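You operate a simulated robot arm through the tools that you are given. There is no shell and no other tool. Be economical: measure what you need, move in short steps, check, and stop when the job is done.

You run a simulated two-armed robot. Do the job below in one go: nothing can be reset, and whatever is moved stays where it is left.

## Task
On the dining table top, fold the blue cloth in half, so that its two long edges meet.

The check looks at the end state, three seconds after you hand in, the way a careful person would. Anything else that was tipped, shoved, dropped, spilled or broken makes it a failure. Flat cloth is picked up by pressing the open fingertips on it (5 to 10 N) and closing them slowly along it; thin cloth reads only 2 to 8 mm in the jaws.

## Robot
Two 7-joint arms with two-finger parallel grippers on one trunk, on a base that drives. Base frame: it is fixed to the floor where the robot stands at the start and does not move with it; the origin is under the middle of the robot, x ahead of it, y to its left, z up; the surface under the hand at the start is at about z = 0.75. Lengths are in m, angles in rad, forces in N, time in s.
The left shoulder is at the start at [0.138, 0.145, 0.936], the right one opposite. With the tool pointing down near the work surface each hand reaches from about 0.38 to 0.78 m from the robot's upright axis, wherever it stands, measured 20 degrees to its own side. Places, roughly: dining table top [1, -0.2, 0.8]. Payload 3.6 kg a hand.
The TCP of each hand is the grasp point between the finger pads, 0.03 m short of the fingertips. In the tool frame z runs along the fingers and y along their closing line. The gripper opens to 0.11 m. The fingers are 0.02 m wide and 0.01 m thick; the gripper's body (0.048 by 0.112 m) begins 0.055 m behind the TCP.
Orientation is that of the tool frame in the base frame, as [roll, pitch, yaw] about the fixed x, y, z axes, in that order (R = Rz(yaw) Ry(pitch) Rx(roll)). With the fingers straight down and closing along the base's y, the tool's x points along the base's -x, its y along +y and its z along -z.

## Interface
- The arms move only by the tool step_arm. It takes "left_deltas", "right_deltas" or both (then of equal length, played together; a hand with none holds still); each is a list of rows, each a list of 6 numbers: the shift along the base's x, y, z in cm, then the turn, a rotation vector about the base's x, y, z in rad. In form: [[dx, dy, dz, ax, ay, az], ...]. A call has 1 to 20 rows; each row shifts and turns the commanded pose from where the row before left it. "left_hand" and "right_hand" are, for a hand that has rows, the opening, from 0 (shut) to 1 (fully open), set as the call begins (left out, the last holds). Rows are played at 5 a second. More than 0.05 m and 0.15 rad between two rows, or a gripper value outside its range, and nothing of the call is played. Where a pose cannot be reached the arm comes as near as it can. A force on the tool above 40 N (or 10 N above the force at the start of the call, whichever is more), or a blocked arm, ends the call early, and 0.2 s more pass. Each finger travels about 0.153 m/s and halts on what it meets, pressing with about 41 N; the grip force reading is that of the motor and also rises with nothing between the fingers. The clock runs only during rows and for 0.2 s after the last one: add rows that do not move to give the fingers time. It gives the time, the measured TCP pose, the force on the tool (base axes), the opening and the grip force at its end, in the units of the frame above (readings bear some noise), with the torque about the TCP (base axes, N m) and any sound that the robot's microphone picked up, and new pictures: "views" is both (left out), scene, wrist or none (wrist: the cameras of the hands that moved).
- Cameras (640 x 400 px; columns grow to the right, rows downward): "scene" is now at [0.2463, -0.0538, 1.0736]; the picture's right is [-0.39, -0.92, -0.03], its down [-0.68, 0.31, -0.67] and it looks along [0.62, -0.24, -0.74] (base axes); focal length 214 px, centre (320, 200). "left" rides on the left gripper at [0.072, -0.017, -0.103] in its tool frame; the picture's right is [0.23, 0.97, 0.00], its down [-0.76, 0.18, -0.62] and it looks along [-0.61, 0.14, 0.78] (tool axes); focal length 222 px, centre (320, 200). "right" rides on the right gripper at [0.072, 0.017, -0.103] in its tool frame; the picture's right is [-0.23, 0.97, 0.00], its down [-0.76, -0.18, -0.62] and it looks along [-0.61, -0.14, 0.78] (tool axes); focal length 222 px, centre (320, 200). There is no depth. A picture from a camera that has moved, and an enlarged one, comes with that camera's place and axes in the base frame and with its lens. The place of the scene camera against the robot may be out by one fixed shift of up to 0.018 m in any direction.
- raise_lower(by): slides the trunk up (or, below 0, down) by that many m; the arms and the scene camera ride with it, the base frame stays. It gives what a move gives, with no picture.
- drive_base(legs): drives the robot by 1 to 6 legs, each [ahead, left, turn to the left] in m, m and rad, along the robot's own axes; the way and the turn of a leg run together, so that a leg with both is an arc; at most 1.5 m and 3.142 rad a leg. The arms and the cameras ride along, it lands a little off, and it stops where it bumps. It gives what a move gives, and a new picture of the scene camera.
- head_to(pan, tilt): turns the head with the scene camera to pan (to the left, within 1.501 rad either way) and tilt (down, from -0.506 to 1.204), counted from straight ahead of the robot. It gives what a move gives, and a new picture of the scene camera.
- enlarge(camera, box): a new picture of the part [left, top, right, bottom] of that camera's present view, enlarged. The clock stands still meanwhile.
- sign_off(): hands the job in; it is judged then, once.

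Work in short steps. Places have to be worked out from the pictures, the camera data and where the tool is seen: move nearer, look again, correct. Check each grasp and each placing, and mend what went wrong. You have 120 turns and 260 pictures in all, those below and enlarged ones among them. Open the grippers and draw the arms clear of the work before you hand the job in, unless the task says otherwise; then end with one line.

The tools are called after "Call:" by a JSON object that holds its "op" and its "data". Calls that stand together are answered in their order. step_arm: Moves the arms, as the interface text tells. Its arguments: {"type":"object","properties":{"left_deltas":{"type":"array","items":{"type":"array","items":{"type":"number"}}},"left_hand":{"type":"number"},"right_deltas":{"type":"array","items":{"type":"array","items":{"type":"number"}}},"right_hand":{"type":"number"},"views":{"type":"string","enum":["both","scene","wrist","none"]}},"required":[]} The other tools are called the same way: raise_lower (by) slides the trunk up or down; drive_base (legs) drives the base; head_to (pan, tilt) turns the head that bears the scene camera; enlarge (camera, box) takes an enlarged picture of a part of a camera's view; sign_off () hands the job in.

At the start:

```text
t: 0.0
left_tcp_pos: [0.3634, 0.0491, 0.9978]
left_tool_rot: [3.111, 0.018, 3.132]
left_ft_force: [8.6, 4.3, 0.1]
left_ft_torque: [-0.34, 0.61, -0.06]
left_opening: 0.1101
left_gripper_force: 0.0
right_tcp_pos: [0.2894, -0.2739, 0.9615]
right_tool_rot: [3.112, 0.015, 3.121]
right_ft_force: [2.7, -1.3, -0.4]
right_ft_torque: [0.09, 0.2, -0.01]
right_opening: 0.1099
right_gripper_force: 0.0
trunk travel left (down, up): [-0.05, 0.713]
robot x, y, heading: [-0.0223, -0.0011, -0.019]
head pan, tilt: [-0.33, 0.834]
```

scene: 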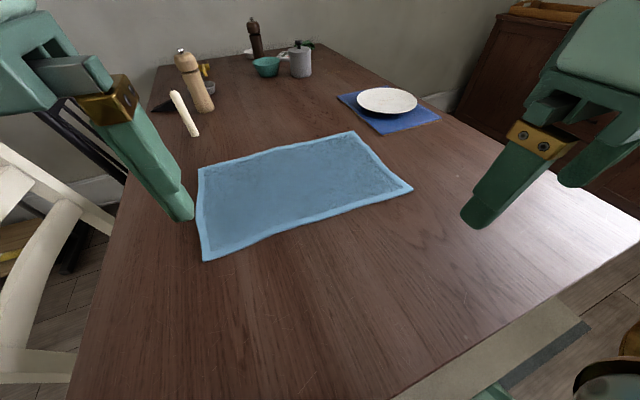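
right: 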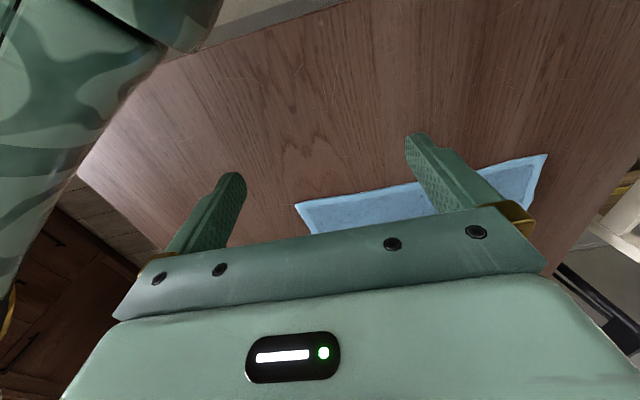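
left: 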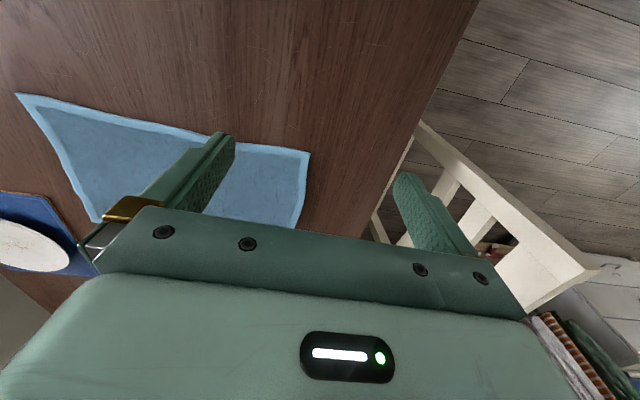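

The cloth lies with its long edges along y, spanning about x 0.47–0.72 and y −0.35–0.07. I'll centre the robot on it so both hands reach the far corners.

Call:
{"op": "drive_base", "data": {"legs": [[0.02, -0.14, 0.019]]}}

Call:
{"op": "head_to", "data": {"pan": 0.0, "tilt": 0.75}}

```text
t: 1.0
left_tcp_pos: [0.3755, 0.0194, 0.9904]
left_tool_rot: [3.136, -0.002, 3.128]
left_ft_force: [2.2, 23.2, 1.2]
left_ft_torque: [-2.68, 0.48, -1.97]
left_opening: 0.1098
left_gripper_force: 0.1
right_tcp_pos: [0.2971, -0.3056, 0.9621]
right_tool_rot: [3.131, 0.005, 3.124]
right_ft_force: [0.5, 0.5, -0.2]
right_ft_torque: [0.0, -0.02, -0.03]
right_opening: 0.11
right_gripper_force: 0.2
trunk travel left (down, up): [-0.05, 0.713]
robot x, y, heading: [-0.0283, -0.0502, -0.023]
head pan, tilt: [-0.33, 0.834]
stopped in leg 1: the force on the tool passed its limit at 64 N (the readings are from after the stop); the commanded pose is now the measured one
camera scene: at [0.2486, -0.0756, 1.0735], right [-0.38, -0.92, 0.0], down [-0.68, 0.28, -0.68], along [0.63, -0.26, -0.73], focal length 214 px, centre (320, 200)
```

scene: 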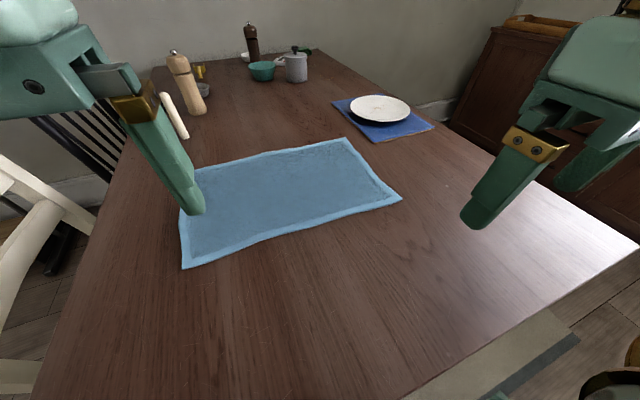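

```text
t: 1.8
left_tcp_pos: [0.3739, 0.0207, 0.9909]
left_tool_rot: [3.14, -0.002, 3.124]
left_ft_force: [19.9, 78.6, 43.4]
left_ft_torque: [-10.72, 6.32, -6.51]
left_opening: 0.1102
left_gripper_force: 0.1
right_tcp_pos: [0.2966, -0.3042, 0.9637]
right_tool_rot: [3.131, 0.007, 3.123]
right_ft_force: [-0.8, 0.0, -0.7]
right_ft_torque: [0.02, 0.0, 0.0]
right_opening: 0.1101
right_gripper_force: 0.0
trunk travel left (down, up): [-0.05, 0.713]
robot x, y, heading: [-0.0304, -0.0526, -0.02]
head pan, tilt: [0.0, 0.75]
camera scene: at [0.2495, -0.0745, 1.0755], right [-0.36, -0.93, -0.01], down [-0.66, 0.26, -0.7], along [0.65, -0.25, -0.71], focal length 214 px, centre (320, 200)
```

scene: 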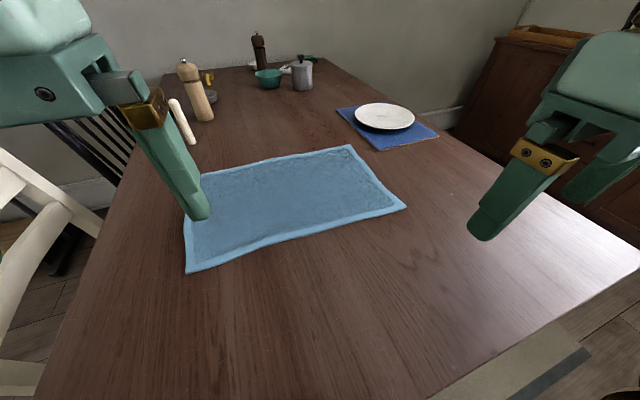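

The left hand is jammed against the head and feels a push toward +x and +y. I'll move it away in that direction.

Call:
{"op": "step_arm", "data": {"left_deltas": [[1, 2, 0, 0, 0, 0], [2, 3, 0, 0, 0, 0], [2, 3, 0, 0, 0, 0], [2, 3, 0, 0, 0, 0]], "views": "both"}}

```text
t: 2.8
left_tcp_pos: [0.4437, 0.1288, 0.9916]
left_tool_rot: [3.137, 0.001, 3.131]
left_ft_force: [-0.9, 0.5, 0.0]
left_ft_torque: [0.03, -0.02, 0.0]
left_opening: 0.11
left_gripper_force: 0.0
right_tcp_pos: [0.296, -0.3048, 0.9622]
right_tool_rot: [3.131, 0.006, 3.123]
right_ft_force: [-1.2, -0.7, -0.6]
right_ft_torque: [0.0, -0.01, 0.0]
right_opening: 0.1099
right_gripper_force: 0.1
trunk travel left (down, up): [-0.05, 0.713]
robot x, y, heading: [-0.0306, -0.0524, -0.022]
head pan, tilt: [0.0, 0.75]
camera scene: at [0.2575, -0.0469, 1.0807], right [-0.02, -1.0, 0.0], down [-0.67, 0.01, -0.74], along [0.74, -0.01, -0.67], focal length 214 px, centre (320, 200)
camera left: at [0.372, 0.1129, 1.0948], right [-0.21, 0.98, 0.01], down [0.76, 0.16, 0.63], along [0.61, 0.14, -0.78], focal length 222 px, centre (320, 200)
```

scene: 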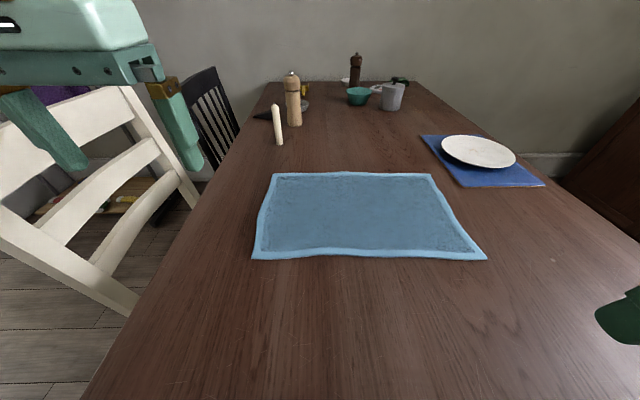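
left: 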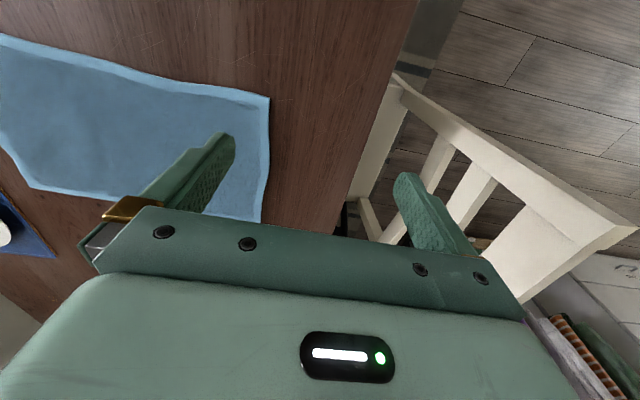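

The head is free now. I'll drive the remaining way to the right.

Call:
{"op": "drive_base", "data": {"legs": [[0.02, -0.09, 0.02]]}}

```text
t: 3.9
left_tcp_pos: [0.4424, 0.0452, 0.996]
left_tool_rot: [3.112, -0.001, -3.111]
left_ft_force: [1.7, 1.5, -0.1]
left_ft_torque: [-0.13, 0.13, -0.02]
left_opening: 0.11
left_gripper_force: 0.0
right_tcp_pos: [0.3126, -0.3944, 0.9574]
right_tool_rot: [3.11, 0.006, -3.123]
right_ft_force: [3.2, 2.3, -1.1]
right_ft_torque: [-0.07, 0.26, -0.03]
right_opening: 0.1101
right_gripper_force: 0.0
trunk travel left (down, up): [-0.05, 0.713]
robot x, y, heading: [-0.0242, -0.1352, 0.03]
head pan, tilt: [0.0, 0.75]
camera scene: at [0.2577, -0.147, 1.0835], right [0.02, -1.0, -0.03], down [-0.67, 0.0, -0.75], along [0.75, 0.04, -0.67], focal length 214 px, centre (320, 200)
```

scene: 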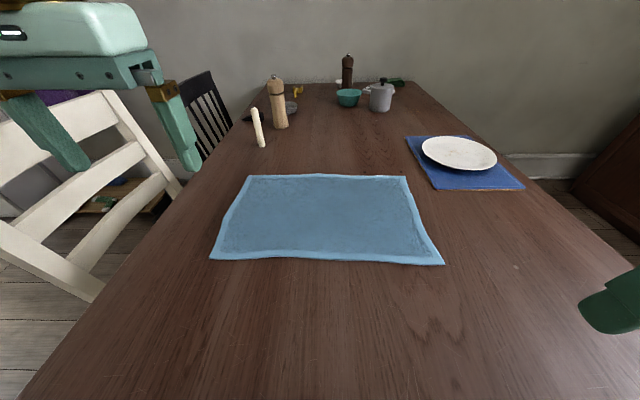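

The corners agree with the first estimate: far-left (0.725, 0.069), far-right (0.717, −0.345). Now I'll bring both hands above the far corners with narrower openings.

Call:
{"op": "step_arm", "data": {"left_deltas": [[2.7, 0.1, -0.5, 0, 0, -0.006], [2.7, 0, -1, 0, 0, -0.006], [2.7, 0, -1, 0, 0, -0.006], [2.7, 0, -1, 0, 0, -0.006], [2.7, 0, -1, 0, 0, -0.006], [2.7, 0, -1, 0, 0, 0], [2.7, 0, -1, 0, 0, 0], [2.7, 0, -1, 0, 0, 0], [2.7, 0, -1, 0, 0, 0], [2.7, 0, -1, 0, 0, 0]], "right_deltas": [[4, 0.7, -0.5, 0, 0, -0.006], [4, 0.7, -0.5, 0, 0, -0.006], [4, 0.7, -0.5, 0, 0, -0.006], [4, 0.7, -0.5, 0, 0, 0], [4, 0.7, -0.5, 0, 0, 0], [4, 0.7, -0.5, 0, 0, 0], [4, 0.7, -0.5, 0, 0, 0], [4, 0.7, -0.5, 0, 0, 0], [4, 0.7, -0.5, 0, 0, 0], [4, 0.7, -0.5, 0, 0, 0]], "left_hand": 0.45, "right_hand": 0.45}}

```text
t: 6.1
left_tcp_pos: [0.5766, 0.0717, 0.9356]
left_tool_rot: [3.12, -0.002, -3.113]
left_ft_force: [0.2, 0.4, 1.7]
left_ft_torque: [0.01, 0.03, 0.03]
left_opening: 0.0496
left_gripper_force: 0.1
left hand out of reach, approached as far as the arm can: row 5, 6, 7, 8, 9, 10
right_tcp_pos: [0.591, -0.3277, 0.9292]
right_tool_rot: [3.131, 0.003, -3.141]
right_ft_force: [-0.6, -0.8, 1.4]
right_ft_torque: [-0.03, -0.03, 0.04]
right_opening: 0.0497
right_gripper_force: 0.1
right hand out of reach, approached as far as the arm can: row 8, 9, 10
trunk travel left (down, up): [-0.05, 0.713]
robot x, y, heading: [-0.0285, -0.1382, 0.021]
head pan, tilt: [0.0, 0.75]
camera scene: at [0.2573, -0.1243, 1.0806], right [0.02, -1.0, 0.0], down [-0.67, -0.01, -0.74], along [0.74, 0.02, -0.67], focal length 214 px, centre (320, 200)
camera right: at [0.5176, -0.3121, 1.0331], right [0.23, 0.97, 0.01], down [0.76, -0.18, 0.62], along [0.61, -0.13, -0.78], focal length 222 px, centre (320, 200)
camera left: at [0.5048, 0.0499, 1.0394], right [-0.26, 0.97, 0.02], down [0.76, 0.19, 0.63], along [0.6, 0.18, -0.78], focal length 222 px, centre (320, 200)
```

scene: 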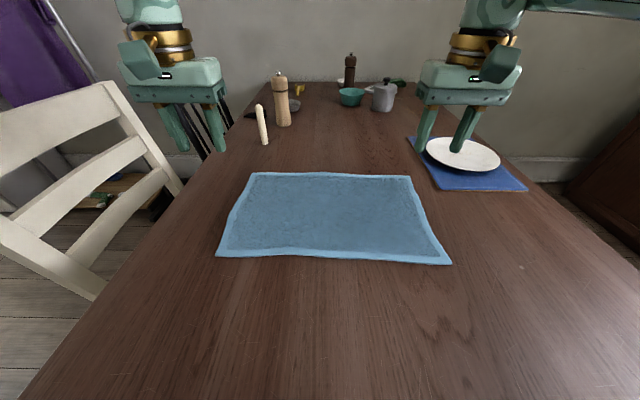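
right: 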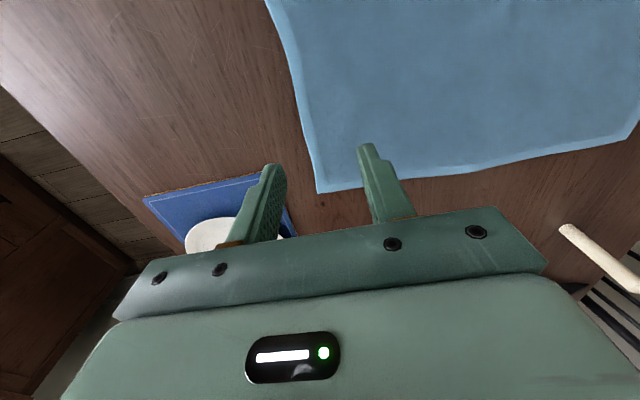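
left: 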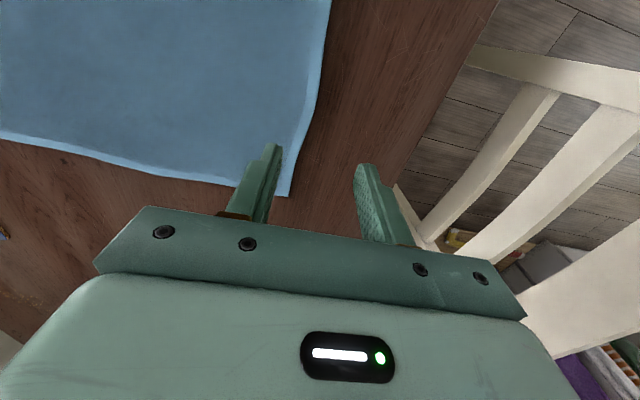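

Both arms hit their reach limit short of the far corners at this height. I'll look down to see whether there's room to drive forward.

Call:
{"op": "head_to", "data": {"pan": 0.0, "tilt": 1.2}}

```text
t: 7.0
left_tcp_pos: [0.5742, 0.0789, 0.9362]
left_tool_rot: [3.111, -0.003, -3.096]
left_ft_force: [0.7, 0.7, 0.1]
left_ft_torque: [0.09, 0.08, -0.01]
left_opening: 0.0495
left_gripper_force: 0.1
right_tcp_pos: [0.5956, -0.3188, 0.9269]
right_tool_rot: [3.122, -0.003, -3.122]
right_ft_force: [2.5, -0.4, -0.4]
right_ft_torque: [0.04, 0.2, -0.03]
right_opening: 0.0497
right_gripper_force: 0.1
trunk travel left (down, up): [-0.05, 0.713]
robot x, y, heading: [-0.0329, -0.1314, 0.039]
head pan, tilt: [0.0, 1.201]
camera scene: at [0.2321, -0.1247, 1.0487], right [0.04, -1.0, -0.01], down [-0.93, -0.03, -0.38], along [0.38, 0.03, -0.93], focal length 214 px, centre (320, 200)
```

scene: 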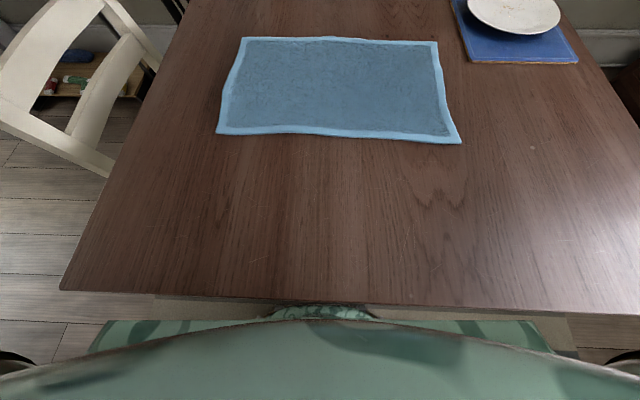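

The chest is close to the table edge, so I won't drive forward. Reach grows near the surface, so I'll descend, tilt the fingers forward by 0.3 rad, then look.

Call:
{"op": "step_arm", "data": {"left_deltas": [[0, -0.5, -1.3, 0, -0.04, -0.006], [0, -0.5, -1.3, 0, -0.04, -0.006], [0, -0.5, -1.3, 0, -0.04, -0.006], [0, -0.5, -1.3, 0, -0.04, -0.006], [0, -0.5, -1.3, 0, -0.04, -0.006], [0, -0.5, -1.3, 0, -0.04, -0.006], [0, -0.4, -1.3, 0, -0.04, -0.006], [0, -0.3, -1.3, 0, -0.04, -0.003]], "right_deltas": [[0, 0, -1.2, 0, -0.04, -0.003], [0, 0, -1.2, 0, -0.04, -0.003], [0, 0, -1.2, 0, -0.04, -0.003], [0, 0, -1.2, 0, -0.04, -0.003], [0, 0, -1.2, 0, -0.04, -0.003], [0, 0, -1.2, 0, -0.04, -0.003], [0, 0, -1.2, 0, -0.04, 0], [0, 0, -1.2, 0, -0.04, 0]], "left_hand": 0.27, "right_hand": 0.27, "views": "wrist"}}

Call:
{"op": "head_to", "data": {"pan": 0.0, "tilt": 0.85}}

```text
t: 8.8
left_tcp_pos: [0.5791, 0.0447, 0.8291]
left_tool_rot: [-3.141, 0.318, 3.092]
left_ft_force: [1.0, -0.2, -0.6]
left_ft_torque: [-0.02, 0.03, 0.01]
left_opening: 0.0296
left_gripper_force: 0.0
right_tcp_pos: [0.592, -0.314, 0.8365]
right_tool_rot: [-3.139, 0.321, 3.124]
right_ft_force: [0.6, 0.6, 1.0]
right_ft_torque: [-0.03, 0.03, 0.01]
right_opening: 0.0298
right_gripper_force: 0.1
trunk travel left (down, up): [-0.05, 0.713]
robot x, y, heading: [-0.0323, -0.1358, 0.016]
head pan, tilt: [0.0, 1.201]
camera right: at [0.4897, -0.2961, 0.9118], right [0.23, 0.97, 0.07], down [0.52, -0.18, 0.83], along [0.82, -0.16, -0.55], focal length 222 px, centre (320, 200)
camera left: at [0.477, 0.0336, 0.9054], right [-0.17, 0.98, -0.07], down [0.54, 0.15, 0.83], along [0.83, 0.1, -0.55], focal length 222 px, centre (320, 200)
```

right: 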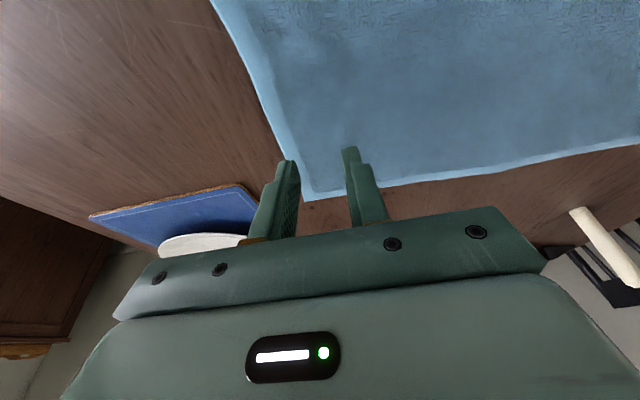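
left: 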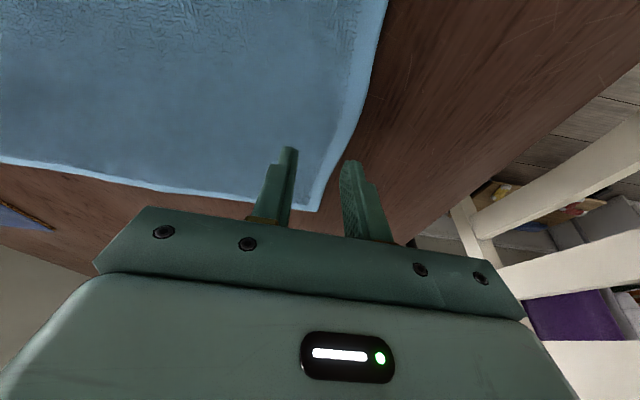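

```text
t: 9.6
left_tcp_pos: [0.5798, 0.0398, 0.8264]
left_tool_rot: [-3.138, 0.313, 3.085]
left_ft_force: [-2.3, 1.3, -0.9]
left_ft_torque: [-0.09, -0.12, -0.02]
left_opening: 0.03
left_gripper_force: 0.2
right_tcp_pos: [0.5912, -0.3217, 0.8369]
right_tool_rot: [-3.135, 0.319, 3.117]
right_ft_force: [-1.2, 1.5, 0.4]
right_ft_torque: [-0.06, -0.11, -0.02]
right_opening: 0.0296
right_gripper_force: 0.1
trunk travel left (down, up): [-0.05, 0.713]
robot x, y, heading: [-0.0331, -0.1379, 0.009]
head pan, tilt: [0.0, 0.85]
camera scene: at [0.254, -0.1105, 1.0725], right [0.01, -1.0, 0.01], down [-0.74, -0.02, -0.67], along [0.67, 0.0, -0.74], focal length 214 px, centre (320, 200)
```

scene: 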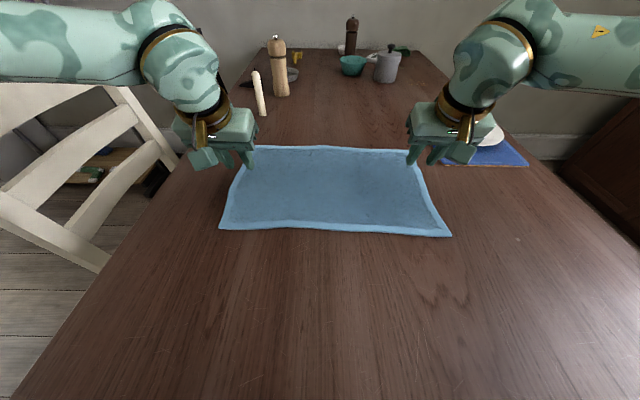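

The wrist views put the far-right corner near (0.723, −0.355) and the far-left near (0.73, 0.063). I'll slide forward at low height above both corners.

Call:
{"op": "step_arm", "data": {"left_deltas": [[2.1, 0, -0.3, 0, 0, 0.005], [2.1, 0, -0.3, 0, 0, 0.005], [2.1, 0, -0.3, 0, 0, 0.005], [2.1, 0, -0.3, 0, 0, 0.005], [2.1, 0, -0.3, 0, 0, 0.005], [2.1, 0, -0.3, 0, 0, 0.005]], "right_deltas": [[1.9, 0, -0.5, 0, 0, 0], [1.9, 0, -0.5, 0, 0, 0], [1.9, 0, -0.5, 0, 0, 0], [1.9, 0, -0.5, 0, 0, 0], [1.9, 0, -0.5, 0, 0, 0], [1.9, 0, -0.5, 0, 0, 0]]}}

```text
t: 11.0
left_tcp_pos: [0.7042, 0.0447, 0.8145]
left_tool_rot: [-3.14, 0.315, 3.125]
left_ft_force: [0.6, 0.6, 0.5]
left_ft_torque: [0.01, 0.09, 0.03]
left_opening: 0.0297
left_gripper_force: 0.1
right_tcp_pos: [0.7067, -0.3158, 0.8104]
right_tool_rot: [-3.14, 0.323, 3.126]
right_ft_force: [1.5, 0.0, 0.0]
right_ft_torque: [-0.07, 0.05, -0.02]
right_opening: 0.03
right_gripper_force: 0.1
trunk travel left (down, up): [-0.05, 0.713]
robot x, y, heading: [-0.0283, -0.1324, 0.019]
head pan, tilt: [0.0, 0.85]
camera scene: at [0.253, -0.1092, 1.0727], right [0.02, -1.0, 0.01], down [-0.74, -0.02, -0.67], along [0.67, 0.01, -0.74], focal length 214 px, centre (320, 200)
camera right: at [0.6052, -0.2973, 0.8846], right [0.23, 0.97, 0.07], down [0.52, -0.18, 0.83], along [0.82, -0.16, -0.55], focal length 222 px, centre (320, 200)
camera left: at [0.6038, 0.0302, 0.8905], right [-0.2, 0.98, -0.07], down [0.53, 0.17, 0.83], along [0.82, 0.13, -0.55], focal length 222 px, centre (320, 200)
```

scene: 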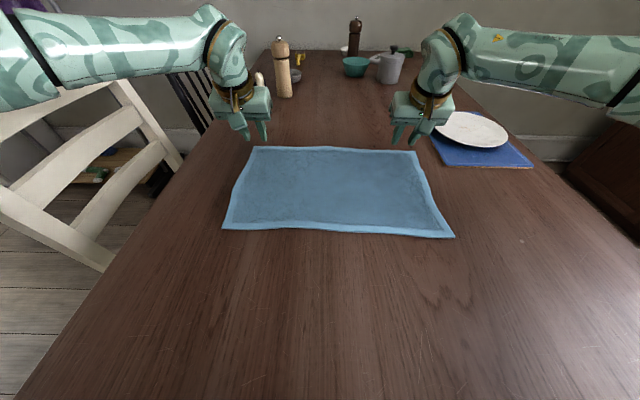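
right: 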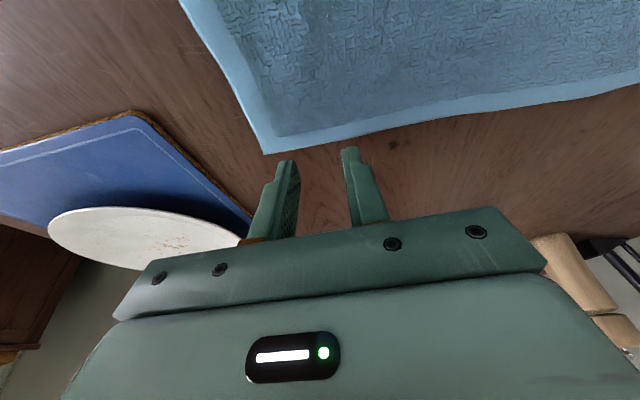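
left: 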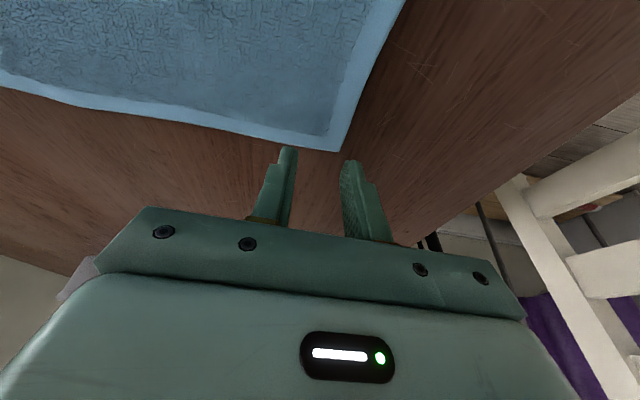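

Fine placement: left needs −1.1 cm in y, right −0.9 cm, both +0.5 cm in x. I'll descend to just above the cloth.

Call:
{"op": "step_arm", "data": {"left_deltas": [[0.5, -0.5, 0, 0, 0, 0], [0, -0.6, -0.8, 0, 0, 0], [0, 0, -0.8, 0, 0, 0], [0, 0, -0.7, 0, 0, 0]], "right_deltas": [[0.4, -0.5, 0, 0, 0, 0], [0, -0.4, -0.7, 0, 0, 0], [0, 0, -0.7, 0, 0, 0], [0, 0, -0.6, 0, 0, 0]], "views": "wrist"}}

```text
t: 12.0
left_tcp_pos: [0.7108, 0.0188, 0.7912]
left_tool_rot: [3.133, 0.313, 3.115]
left_ft_force: [-1.3, -0.4, -0.5]
left_ft_torque: [0.09, -0.02, 0.0]
left_opening: 0.0297
left_gripper_force: 0.0
right_tcp_pos: [0.7112, -0.3399, 0.7858]
right_tool_rot: [3.133, 0.32, 3.115]
right_ft_force: [-0.4, -2.6, 0.6]
right_ft_torque: [0.09, 0.01, 0.0]
right_opening: 0.0297
right_gripper_force: 0.0
trunk travel left (down, up): [-0.05, 0.713]
robot x, y, heading: [-0.0269, -0.1414, 0.011]
head pan, tilt: [0.0, 0.85]
camera right: at [0.6086, -0.3211, 0.8612], right [0.24, 0.97, 0.08], down [0.52, -0.2, 0.83], along [0.82, -0.16, -0.55], focal length 222 px, centre (320, 200)
camera left: at [0.6095, 0.0041, 0.867], right [-0.19, 0.98, -0.06], down [0.54, 0.16, 0.83], along [0.82, 0.13, -0.56], focal length 222 px, centre (320, 200)
```

right: 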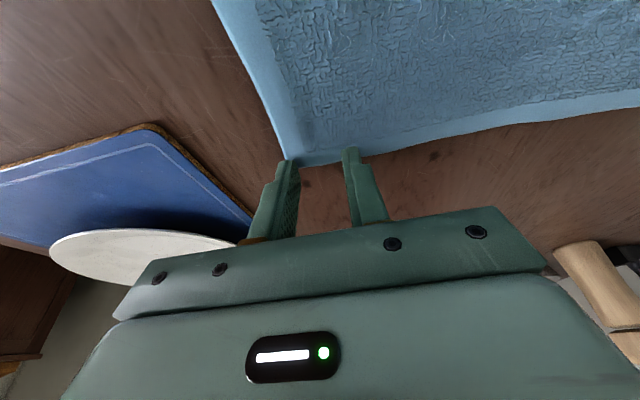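
left: 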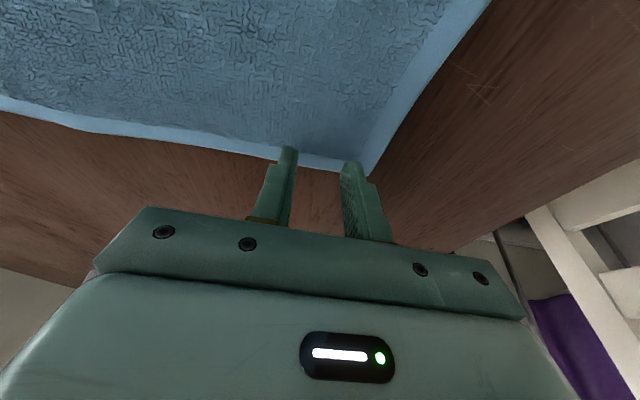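

The base sways about a centimetre in response to arm motions. I'll let it settle and check.

Call:
{"op": "step_arm", "data": {"left_deltas": [[0, 0, 0, 0, 0, 0], [0, 0, 0, 0, 0, 0], [0, 0, 0, 0, 0, 0], [0, 0, 0, 0, 0, 0], [0, 0, 0, 0, 0, 0]], "right_deltas": [[0, 0, 0, 0, 0, 0], [0, 0, 0, 0, 0, 0], [0, 0, 0, 0, 0, 0], [0, 0, 0, 0, 0, 0], [0, 0, 0, 0, 0, 0]], "views": "wrist"}}

```text
t: 13.2
left_tcp_pos: [0.7091, 0.0355, 0.7916]
left_tool_rot: [3.14, 0.32, 3.128]
left_ft_force: [0.4, 0.1, 0.3]
left_ft_torque: [-0.07, 0.1, -0.02]
left_opening: 0.0299
left_gripper_force: 0.0
right_tcp_pos: [0.7115, -0.3224, 0.7895]
right_tool_rot: [-3.141, 0.321, 3.13]
right_ft_force: [-0.1, 0.6, 0.0]
right_ft_torque: [-0.03, 0.0, 0.01]
right_opening: 0.0296
right_gripper_force: 0.0
trunk travel left (down, up): [-0.05, 0.713]
robot x, y, heading: [-0.0285, -0.1336, 0.028]
head pan, tilt: [0.0, 0.85]
camera right: at [0.6095, -0.3047, 0.8642], right [0.23, 0.97, 0.07], down [0.52, -0.18, 0.83], along [0.82, -0.15, -0.55], focal length 222 px, centre (320, 200)
camera left: at [0.608, 0.0205, 0.8682], right [-0.2, 0.98, -0.07], down [0.53, 0.17, 0.83], along [0.82, 0.13, -0.55], focal length 222 px, centre (320, 200)
```

right: 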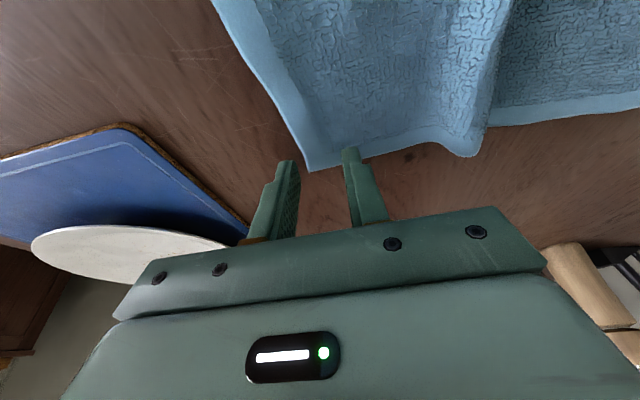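
left: 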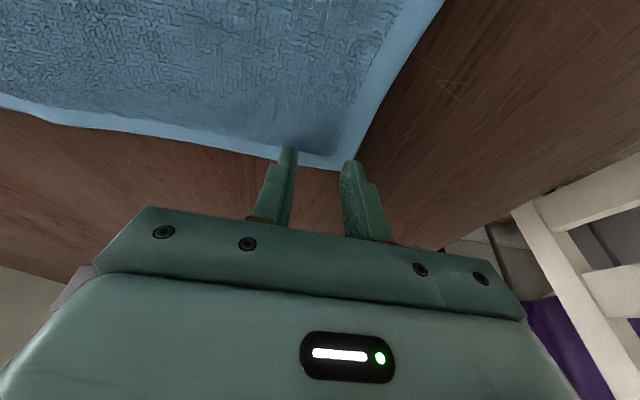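

The right fingertip brushed the cloth during sway and dragged that corner about 2.5 cm inward, making a wrinkle. I'll lift slightly, shift inward over the corner, and later pull it taut with both hands.

Call:
{"op": "step_arm", "data": {"right_deltas": [[0, 0, 0.5, 0, 0, 0], [0, 0.3, 0.3, 0, 0, 0], [0, 0.5, 0, 0, 0, 0], [0, 0.5, 0, 0, 0, 0], [0, 0.5, 0, 0, 0, 0], [0, 0.3, 0, 0, 0, 0], [0.3, 0.1, 0, 0, 0, 0], [0, 0, 0, 0, 0, 0], [0, 0, 0, 0, 0, 0], [0, 0, 0, 0, 0, 0], [0, 0, 0, 0, 0, 0]], "left_deltas": [[0, 0, 0, 0, 0, 0], [0, 0, 0, 0, 0, 0], [0, 0, 0, 0, 0, 0], [0, 0, 0, 0, 0, 0], [0, 0, 0, 0, 0, 0], [0, 0, 0, 0, 0, 0], [0, 0, 0, 0, 0, 0], [0, 0, 0, 0, 0, 0], [0, 0, 0, 0, 0, 0], [0, 0, 0, 0, 0, 0], [0, 0, 0, 0, 0, 0]]}}

```text
t: 15.6
left_tcp_pos: [0.7123, 0.0235, 0.7893]
left_tool_rot: [-3.14, 0.314, 3.114]
left_ft_force: [-2.7, -0.2, -0.8]
left_ft_torque: [-0.05, -0.19, -0.05]
left_opening: 0.0298
left_gripper_force: 0.0
right_tcp_pos: [0.7133, -0.3131, 0.7946]
right_tool_rot: [-3.138, 0.317, 3.115]
right_ft_force: [-2.2, -0.8, -0.2]
right_ft_torque: [0.04, -0.12, 0.02]
right_opening: 0.0298
right_gripper_force: 0.1
trunk travel left (down, up): [-0.05, 0.713]
robot x, y, heading: [-0.0345, -0.1365, 0.004]
head pan, tilt: [0.0, 0.85]
camera scene: at [0.2541, -0.113, 1.0723], right [0.01, -1.0, 0.01], down [-0.74, -0.01, -0.67], along [0.67, 0.0, -0.74], focal length 214 px, centre (320, 200)
camera right: at [0.6109, -0.2938, 0.8708], right [0.24, 0.97, 0.07], down [0.52, -0.19, 0.83], along [0.82, -0.17, -0.55], focal length 222 px, centre (320, 200)
camera left: at [0.6113, 0.0097, 0.8647], right [-0.19, 0.98, -0.07], down [0.54, 0.16, 0.83], along [0.82, 0.12, -0.56], focal length 222 px, centre (320, 200)
```

scene: 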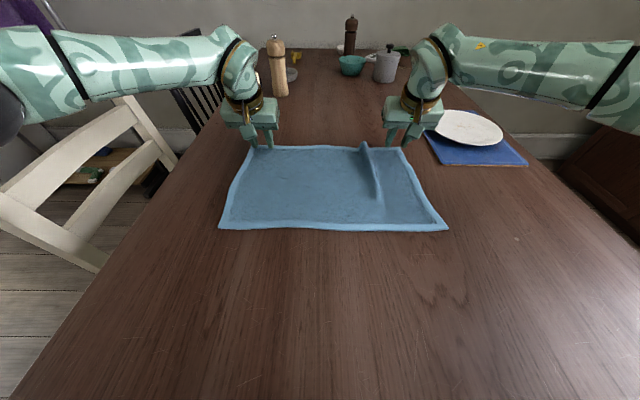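
right: 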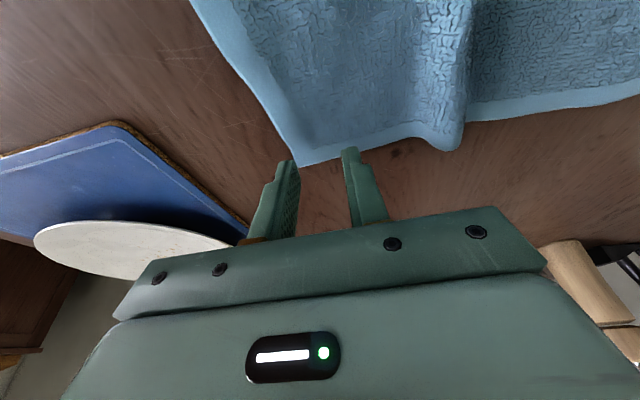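
left: 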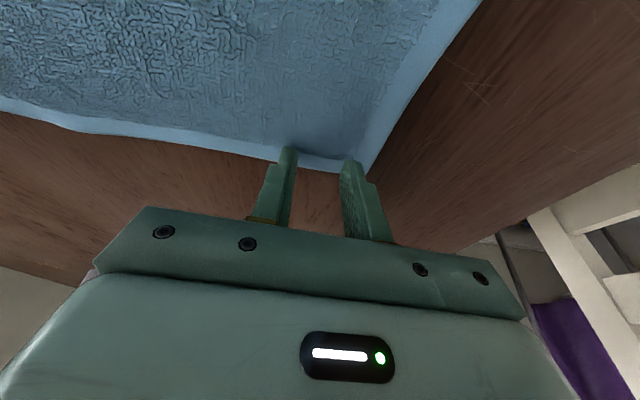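

The base keeps swaying by about ±1 cm at the hands. I'll sample it over a rest to see whether it decays.

Call:
{"op": "step_arm", "data": {"right_deltas": [[0, 0, 0, 0, 0, 0]], "views": "none"}}

Call:
{"op": "step_arm", "data": {"right_deltas": [[0, 0, 0, 0, 0, 0]], "views": "none"}}

Call:
{"op": "step_arm", "data": {"right_deltas": [[0, 0, 0, 0, 0, 0]], "views": "none"}}

Call:
{"op": "step_arm", "data": {"right_deltas": [[0, 0, 0, 0, 0, 0]], "views": "none"}}

Call:
{"op": "step_arm", "data": {"right_deltas": [[0, 0, 0, 0, 0, 0]], "views": "none"}}

Call:
{"op": "step_arm", "data": {"right_deltas": [[0, 0, 0, 0, 0, 0], [0, 0, 0, 0, 0, 0], [0, 0, 0, 0, 0, 0], [0, 0, 0, 0, 0, 0], [0, 0, 0, 0, 0, 0], [0, 0, 0, 0, 0, 0], [0, 0, 0, 0, 0, 0], [0, 0, 0, 0, 0, 0], [0, 0, 0, 0, 0, 0], [0, 0, 0, 0, 0, 0], [0, 0, 0, 0, 0, 0], [0, 0, 0, 0, 0, 0], [0, 0, 0, 0, 0, 0], [0, 0, 0, 0, 0, 0], [0, 0, 0, 0, 0, 0], [0, 0, 0, 0, 0, 0], [0, 0, 0, 0, 0, 0], [0, 0, 0, 0, 0, 0], [0, 0, 0, 0, 0, 0]], "views": "none"}}

Call:
{"op": "step_arm", "data": {"right_deltas": [[0, 0, 0, 0, 0, 0]], "views": "none"}}

Call:
{"op": "step_arm", "data": {"right_deltas": [[0, 0, 0, 0, 0, 0]], "views": "none"}}

Call:
{"op": "step_arm", "data": {"right_deltas": [[0, 0, 0, 0, 0, 0]], "views": "none"}}

```text
t: 16.0
left_tcp_pos: [0.706, 0.0405, 0.7909]
left_tool_rot: [3.122, 0.311, -3.14]
left_ft_force: [-2.0, 0.7, 0.0]
left_ft_torque: [-0.03, -0.11, 0.02]
left_opening: 0.0298
left_gripper_force: 0.1
right_tcp_pos: [0.7185, -0.2949, 0.7898]
right_tool_rot: [3.123, 0.315, -3.137]
right_ft_force: [-2.1, -0.1, -0.6]
right_ft_torque: [0.08, -0.21, 0.02]
right_opening: 0.0297
right_gripper_force: 0.1
trunk travel left (down, up): [-0.05, 0.713]
robot x, y, heading: [-0.0338, -0.1319, 0.04]
head pan, tilt: [0.0, 0.85]
```

```text
t: 16.4
left_tcp_pos: [0.7127, 0.0184, 0.7881]
left_tool_rot: [3.139, 0.311, 3.109]
left_ft_force: [-2.5, -0.1, 0.1]
left_ft_torque: [0.04, -0.13, 0.02]
left_opening: 0.0297
left_gripper_force: 0.1
right_tcp_pos: [0.7124, -0.3181, 0.7942]
right_tool_rot: [3.139, 0.317, 3.112]
right_ft_force: [-3.3, -2.2, -0.6]
right_ft_torque: [0.16, -0.27, 0.03]
right_opening: 0.0296
right_gripper_force: 0.0
trunk travel left (down, up): [-0.05, 0.713]
robot x, y, heading: [-0.036, -0.1387, 0.004]
head pan, tilt: [0.0, 0.85]
```

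```text
t: 16.8
left_tcp_pos: [0.7053, 0.0463, 0.7891]
left_tool_rot: [3.13, 0.311, -3.141]
left_ft_force: [0.6, 1.6, 0.7]
left_ft_torque: [-0.17, 0.06, -0.04]
left_opening: 0.0295
left_gripper_force: 0.2
right_tcp_pos: [0.717, -0.2901, 0.7901]
right_tool_rot: [3.131, 0.315, -3.137]
right_ft_force: [2.7, 2.8, 0.2]
right_ft_torque: [-0.24, 0.2, -0.05]
right_opening: 0.0299
right_gripper_force: 0.1
trunk travel left (down, up): [-0.05, 0.713]
robot x, y, heading: [-0.0335, -0.1302, 0.046]
head pan, tilt: [0.0, 0.85]
```

```text
t: 17.2
left_tcp_pos: [0.7099, 0.016, 0.7909]
left_tool_rot: [3.133, 0.312, 3.11]
left_ft_force: [-0.7, -2.7, -0.4]
left_ft_torque: [0.23, -0.02, 0.09]
left_opening: 0.0297
left_gripper_force: 0.1
right_tcp_pos: [0.7135, -0.3196, 0.7926]
right_tool_rot: [3.135, 0.317, 3.113]
right_ft_force: [-0.2, -1.9, -0.4]
right_ft_torque: [0.18, -0.04, 0.07]
right_opening: 0.0295
right_gripper_force: 0.0
trunk travel left (down, up): [-0.05, 0.713]
robot x, y, heading: [-0.0312, -0.1347, 0.009]
head pan, tilt: [0.0, 0.85]
```

```text
t: 17.6
left_tcp_pos: [0.7081, 0.0423, 0.7894]
left_tool_rot: [3.136, 0.315, 3.138]
left_ft_force: [0.9, 0.6, -0.7]
left_ft_torque: [-0.03, 0.05, -0.03]
left_opening: 0.0299
left_gripper_force: 0.2
right_tcp_pos: [0.7156, -0.2939, 0.7929]
right_tool_rot: [3.137, 0.319, 3.141]
right_ft_force: [0.9, 0.3, 1.1]
right_ft_torque: [-0.03, 0.0, 0.01]
right_opening: 0.0298
right_gripper_force: 0.1
trunk travel left (down, up): [-0.05, 0.713]
robot x, y, heading: [-0.032, -0.1305, 0.032]
head pan, tilt: [0.0, 0.85]
```

```text
t: 21.6
left_tcp_pos: [0.7124, 0.0217, 0.7884]
left_tool_rot: [-3.14, 0.313, 3.113]
left_ft_force: [-2.7, 1.4, 0.3]
left_ft_torque: [-0.08, -0.25, -0.02]
left_opening: 0.0293
left_gripper_force: 0.1
right_tcp_pos: [0.7119, -0.3145, 0.7943]
right_tool_rot: [-3.138, 0.318, 3.113]
right_ft_force: [-2.4, 0.2, 0.3]
right_ft_torque: [-0.04, -0.14, 0.0]
right_opening: 0.0299
right_gripper_force: 0.1
trunk travel left (down, up): [-0.05, 0.713]
robot x, y, heading: [-0.0323, -0.1359, 0.01]
head pan, tilt: [0.0, 0.85]
```

```text
t: 22.0
left_tcp_pos: [0.7063, 0.0422, 0.7907]
left_tool_rot: [3.124, 0.311, 3.14]
left_ft_force: [-2.1, 0.3, -0.2]
left_ft_torque: [-0.04, -0.13, -0.02]
left_opening: 0.0299
left_gripper_force: 0.1
right_tcp_pos: [0.7182, -0.294, 0.7893]
right_tool_rot: [3.123, 0.316, -3.141]
right_ft_force: [-2.5, -0.3, -0.1]
right_ft_torque: [0.03, -0.18, -0.02]
right_opening: 0.0295
right_gripper_force: 0.0
trunk travel left (down, up): [-0.05, 0.713]
robot x, y, heading: [-0.0356, -0.1336, 0.046]
head pan, tilt: [0.0, 0.85]
```

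```text
t: 22.4
left_tcp_pos: [0.7118, 0.0179, 0.7874]
left_tool_rot: [3.139, 0.312, 3.11]
left_ft_force: [-2.7, -0.2, -0.1]
left_ft_torque: [0.11, -0.21, 0.03]
left_opening: 0.0298
left_gripper_force: 0.1
right_tcp_pos: [0.7125, -0.318, 0.7928]
right_tool_rot: [3.14, 0.318, 3.112]
right_ft_force: [-3.1, -2.0, 0.4]
right_ft_torque: [0.17, -0.29, 0.08]
right_opening: 0.0296
right_gripper_force: 0.0
trunk travel left (down, up): [-0.05, 0.713]
robot x, y, heading: [-0.0348, -0.1373, 0.011]
head pan, tilt: [0.0, 0.85]
```

```text
t: 22.8
left_tcp_pos: [0.7066, 0.0468, 0.7891]
left_tool_rot: [3.13, 0.311, -3.14]
left_ft_force: [0.1, 2.1, -0.9]
left_ft_torque: [-0.2, 0.03, -0.11]
left_opening: 0.0296
left_gripper_force: 0.1
right_tcp_pos: [0.7176, -0.2904, 0.7908]
right_tool_rot: [3.13, 0.316, -3.137]
right_ft_force: [2.2, 2.8, -1.0]
right_ft_torque: [-0.25, 0.16, -0.06]
right_opening: 0.0296
right_gripper_force: 0.1
trunk travel left (down, up): [-0.05, 0.713]
robot x, y, heading: [-0.0334, -0.1321, 0.042]
head pan, tilt: [0.0, 0.85]
```

The sway is an undamped oscillation (about 0.8 s period, ±1.4 cm). I'll lift the hands clear and see whether a small base command re-seats the base and stops it.

Call:
{"op": "step_arm", "data": {"left_deltas": [[0, 0, 1, 0, 0, 0], [0, 0, 1, 0, 0, 0], [0, 0, 1, 0, 0, 0]], "right_deltas": [[0, 0, 1, 0, 0, 0], [0, 0, 1, 0, 0, 0], [0, 0, 1, 0, 0, 0]], "views": "none"}}

Call:
{"op": "drive_base", "data": {"legs": [[0.01, 0.0, -0.02]]}}

Call:
{"op": "step_arm", "data": {"right_deltas": [[0, 0, 0, 0, 0, 0]], "views": "none"}}

Call:
{"op": "step_arm", "data": {"right_deltas": [[0, 0, 0, 0, 0, 0]], "views": "none"}}

Call:
{"op": "step_arm", "data": {"right_deltas": [[0, 0, 0, 0, 0, 0]], "views": "none"}}

Call:
{"op": "step_arm", "data": {"right_deltas": [[0, 0, 0, 0, 0, 0]], "views": "none"}}

```text
t: 23.6
left_tcp_pos: [0.7089, 0.0425, 0.8203]
left_tool_rot: [3.135, 0.315, 3.138]
left_ft_force: [1.5, 0.7, -0.9]
left_ft_torque: [0.02, 0.06, -0.01]
left_opening: 0.0298
left_gripper_force: 0.1
right_tcp_pos: [0.715, -0.2941, 0.8247]
right_tool_rot: [3.136, 0.32, 3.137]
right_ft_force: [0.0, 0.2, -0.5]
right_ft_torque: [0.05, -0.05, 0.0]
right_opening: 0.0296
right_gripper_force: 0.1
trunk travel left (down, up): [-0.05, 0.713]
robot x, y, heading: [-0.0346, -0.1319, 0.034]
head pan, tilt: [0.0, 0.85]
```

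```text
t: 24.4
left_tcp_pos: [0.7095, 0.0496, 0.8189]
left_tool_rot: [3.134, 0.309, 3.138]
left_ft_force: [-3.5, 3.8, -0.9]
left_ft_torque: [-0.29, -0.38, -0.1]
left_opening: 0.0297
left_gripper_force: 0.0
right_tcp_pos: [0.7186, -0.2865, 0.8211]
right_tool_rot: [3.134, 0.316, 3.14]
right_ft_force: [-1.2, 3.7, 0.1]
right_ft_torque: [-0.22, -0.11, -0.07]
right_opening: 0.0296
right_gripper_force: 0.0
trunk travel left (down, up): [-0.05, 0.713]
robot x, y, heading: [-0.0347, -0.1274, 0.032]
head pan, tilt: [0.0, 0.85]
camera scene: at [0.2536, -0.1112, 1.0725], right [0.03, -1.0, -0.01], down [-0.74, -0.02, -0.67], along [0.67, 0.03, -0.74], focal length 214 px, centre (320, 200)
```

scene: 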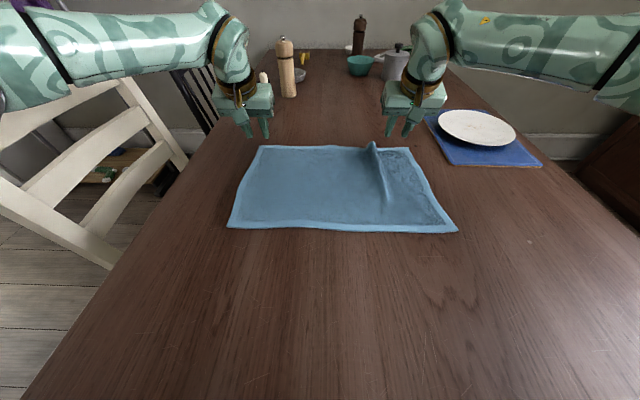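

```text
t: 24.8
left_tcp_pos: [0.7096, 0.0533, 0.8148]
left_tool_rot: [3.14, 0.308, 3.14]
left_ft_force: [0.3, 0.6, 0.2]
left_ft_torque: [0.0, -0.02, -0.02]
left_opening: 0.0298
left_gripper_force: 0.1
right_tcp_pos: [0.7187, -0.2833, 0.8205]
right_tool_rot: [-3.141, 0.315, 3.141]
right_ft_force: [-0.3, -0.5, 0.1]
right_ft_torque: [-0.02, 0.01, -0.01]
right_opening: 0.0298
right_gripper_force: 0.0
trunk travel left (down, up): [-0.05, 0.713]
robot x, y, heading: [-0.036, -0.1232, 0.029]
head pan, tilt: [0.0, 0.85]
```

```text
t: 25.2
left_tcp_pos: [0.71, 0.0535, 0.8158]
left_tool_rot: [3.141, 0.308, 3.141]
left_ft_force: [0.0, 0.1, 0.2]
left_ft_torque: [0.03, 0.0, -0.03]
left_opening: 0.0299
left_gripper_force: 0.1
right_tcp_pos: [0.7173, -0.2819, 0.8196]
right_tool_rot: [-3.142, 0.314, 3.141]
right_ft_force: [-0.1, 0.1, 0.0]
right_ft_torque: [0.05, 0.01, -0.01]
right_opening: 0.03
right_gripper_force: 0.0
trunk travel left (down, up): [-0.05, 0.713]
robot x, y, heading: [-0.0327, -0.1261, 0.03]
head pan, tilt: [0.0, 0.85]
```

```text
t: 25.6
left_tcp_pos: [0.7112, 0.0535, 0.8157]
left_tool_rot: [3.14, 0.309, 3.139]
left_ft_force: [0.3, 0.8, 0.3]
left_ft_torque: [-0.01, -0.02, -0.01]
left_opening: 0.0299
left_gripper_force: 0.1
right_tcp_pos: [0.7189, -0.282, 0.8214]
right_tool_rot: [3.141, 0.314, -3.141]
right_ft_force: [0.3, -1.5, 0.1]
right_ft_torque: [0.0, -0.02, 0.0]
right_opening: 0.0296
right_gripper_force: 0.0
trunk travel left (down, up): [-0.05, 0.713]
robot x, y, heading: [-0.033, -0.1259, 0.03]
head pan, tilt: [0.0, 0.85]
```

```text
t: 26.0
left_tcp_pos: [0.7101, 0.0536, 0.8161]
left_tool_rot: [3.141, 0.309, 3.141]
left_ft_force: [-0.4, 0.0, -0.3]
left_ft_torque: [-0.02, 0.01, -0.01]
left_opening: 0.0297
left_gripper_force: 0.1
right_tcp_pos: [0.7177, -0.2838, 0.8209]
right_tool_rot: [-3.141, 0.316, -3.139]
right_ft_force: [-0.6, -0.6, 0.2]
right_ft_torque: [0.03, 0.01, 0.02]
right_opening: 0.0298
right_gripper_force: 0.2
trunk travel left (down, up): [-0.05, 0.713]
robot x, y, heading: [-0.0333, -0.1219, 0.033]
head pan, tilt: [0.0, 0.85]
```

The oscillation stopped. Now I'll shift both hands about 1.8 cm in −y, gently, and view.

Call:
{"op": "step_arm", "data": {"left_deltas": [[0, -0.3, 0, 0, 0, 0], [0, -0.3, -0.2, 0, 0, 0], [0, -0.4, -0.2, 0, 0, 0], [0, -0.4, -0.2, 0, 0, 0], [0, -0.3, -0.2, 0, 0, 0], [0, -0.2, -0.2, 0, 0, 0], [0, 0, 0, 0, 0, 0], [0, 0, 0, 0, 0, 0], [0, 0, 0, 0, 0, 0]], "right_deltas": [[0, -0.3, 0, 0, 0, 0], [0, -0.3, -0.3, 0, 0, 0], [0, -0.4, -0.3, 0, 0, 0], [0, -0.4, -0.3, 0, 0, 0], [0, -0.2, -0.3, 0, 0, 0], [0, -0.1, -0.3, 0, 0, 0], [0, 0, 0, 0, 0, 0], [0, 0, 0, 0, 0, 0], [0, 0, 0, 0, 0, 0]], "views": "wrist"}}

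Call:
{"op": "step_arm", "data": {"right_deltas": [[0, 0, 0, 0, 0, 0]], "views": "none"}}

```text
t: 28.0
left_tcp_pos: [0.7112, 0.0351, 0.8057]
left_tool_rot: [3.14, 0.309, 3.139]
left_ft_force: [0.6, 0.2, 0.5]
left_ft_torque: [-0.01, -0.01, -0.05]
left_opening: 0.0299
left_gripper_force: 0.1
right_tcp_pos: [0.7177, -0.3, 0.8056]
right_tool_rot: [3.141, 0.316, -3.141]
right_ft_force: [-0.5, 0.5, 0.8]
right_ft_torque: [0.01, 0.01, -0.01]
right_opening: 0.0298
right_gripper_force: 0.1
trunk travel left (down, up): [-0.05, 0.713]
robot x, y, heading: [-0.0346, -0.1253, 0.038]
head pan, tilt: [0.0, 0.85]
camera right: at [0.6162, -0.2832, 0.8824], right [0.22, 0.97, 0.07], down [0.53, -0.18, 0.83], along [0.82, -0.14, -0.56], focal length 222 px, centre (320, 200)
camera left: at [0.6101, 0.0182, 0.8832], right [-0.22, 0.97, -0.07], down [0.54, 0.18, 0.83], along [0.82, 0.14, -0.56], focal length 222 px, centre (320, 200)
```

right: 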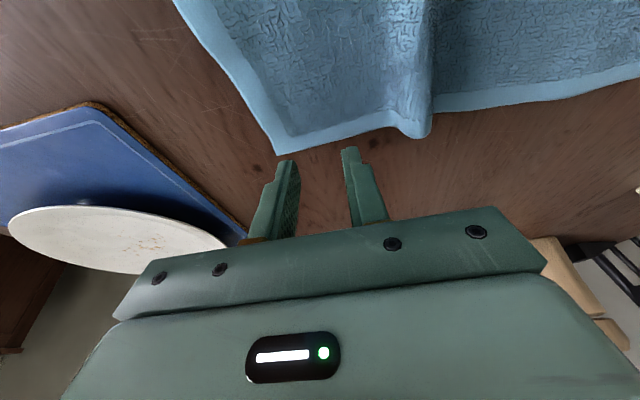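
left: 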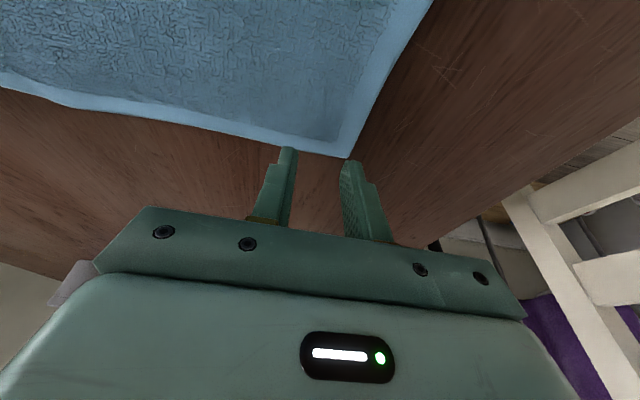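

```text
t: 28.4
left_tcp_pos: [0.7104, 0.0345, 0.8069]
left_tool_rot: [3.141, 0.31, 3.14]
left_ft_force: [-0.7, -0.1, 0.0]
left_ft_torque: [-0.02, 0.02, 0.04]
left_opening: 0.0296
left_gripper_force: 0.2
right_tcp_pos: [0.7182, -0.3002, 0.8064]
right_tool_rot: [-3.141, 0.315, -3.141]
right_ft_force: [-0.7, 0.0, 0.0]
right_ft_torque: [0.01, 0.0, 0.03]
right_opening: 0.0299
right_gripper_force: 0.1
trunk travel left (down, up): [-0.05, 0.713]
robot x, y, heading: [-0.0289, -0.1262, 0.034]
head pan, tilt: [0.0, 0.85]
```

Stable now. I'll descend to near contact with small alignment corrections, then step down until 5–10 N.

Call:
{"op": "step_arm", "data": {"left_deltas": [[0.1, -0.3, -0.1, 0, 0, 0], [0.1, -0.4, -0.2, 0, 0, 0], [0, 0, -0.3, 0, 0, 0], [0, 0, -0.3, 0, 0, 0], [0, 0, -0.3, 0, 0, 0], [0, 0, -0.2, 0, 0, 0], [0, 0, 0, 0, 0, 0], [0, 0, 0, 0, 0, 0]], "right_deltas": [[-0.2, 0, -0.1, 0, 0, 0], [-0.2, 0, -0.2, 0, 0, 0], [0, 0, -0.3, 0, 0, 0], [0, 0, -0.3, 0, 0, 0], [0, 0, -0.3, 0, 0, 0], [0, 0, -0.2, 0, 0, 0], [0, 0, 0, 0, 0, 0], [0, 0, 0, 0, 0, 0]], "views": "none"}}

Call:
{"op": "step_arm", "data": {"left_deltas": [[0, 0, -0.2, 0, 0, 0], [0, 0, -0.1, 0, 0, 0], [0, 0, 0, 0, 0, 0]], "right_deltas": [[0, 0, -0.2, 0, 0, 0], [0, 0, -0.1, 0, 0, 0], [0, 0, 0, 0, 0, 0]], "views": "none"}}

```text
t: 30.2
left_tcp_pos: [0.711, 0.0277, 0.7929]
left_tool_rot: [3.139, 0.309, 3.141]
left_ft_force: [-0.2, -0.6, 0.4]
left_ft_torque: [-0.01, 0.03, -0.05]
left_opening: 0.0295
left_gripper_force: 0.1
right_tcp_pos: [0.7143, -0.3001, 0.7925]
right_tool_rot: [-3.141, 0.314, 3.142]
right_ft_force: [-0.1, -0.2, 0.1]
right_ft_torque: [-0.03, 0.01, -0.01]
right_opening: 0.0297
right_gripper_force: 0.0
trunk travel left (down, up): [-0.05, 0.713]
robot x, y, heading: [-0.032, -0.1264, 0.034]
head pan, tilt: [0.0, 0.85]
```

```text
t: 31.0
left_tcp_pos: [0.712, 0.0282, 0.79]
left_tool_rot: [3.139, 0.309, 3.139]
left_ft_force: [0.2, 0.3, 0.3]
left_ft_torque: [-0.02, -0.02, -0.01]
left_opening: 0.0294
left_gripper_force: 0.0
right_tcp_pos: [0.714, -0.3004, 0.7898]
right_tool_rot: [-3.141, 0.316, -3.139]
right_ft_force: [-0.4, -0.4, -0.7]
right_ft_torque: [0.01, -0.04, -0.01]
right_opening: 0.0295
right_gripper_force: 0.1
trunk travel left (down, up): [-0.05, 0.713]
robot x, y, heading: [-0.0334, -0.1272, 0.031]
head pan, tilt: [0.0, 0.85]
```

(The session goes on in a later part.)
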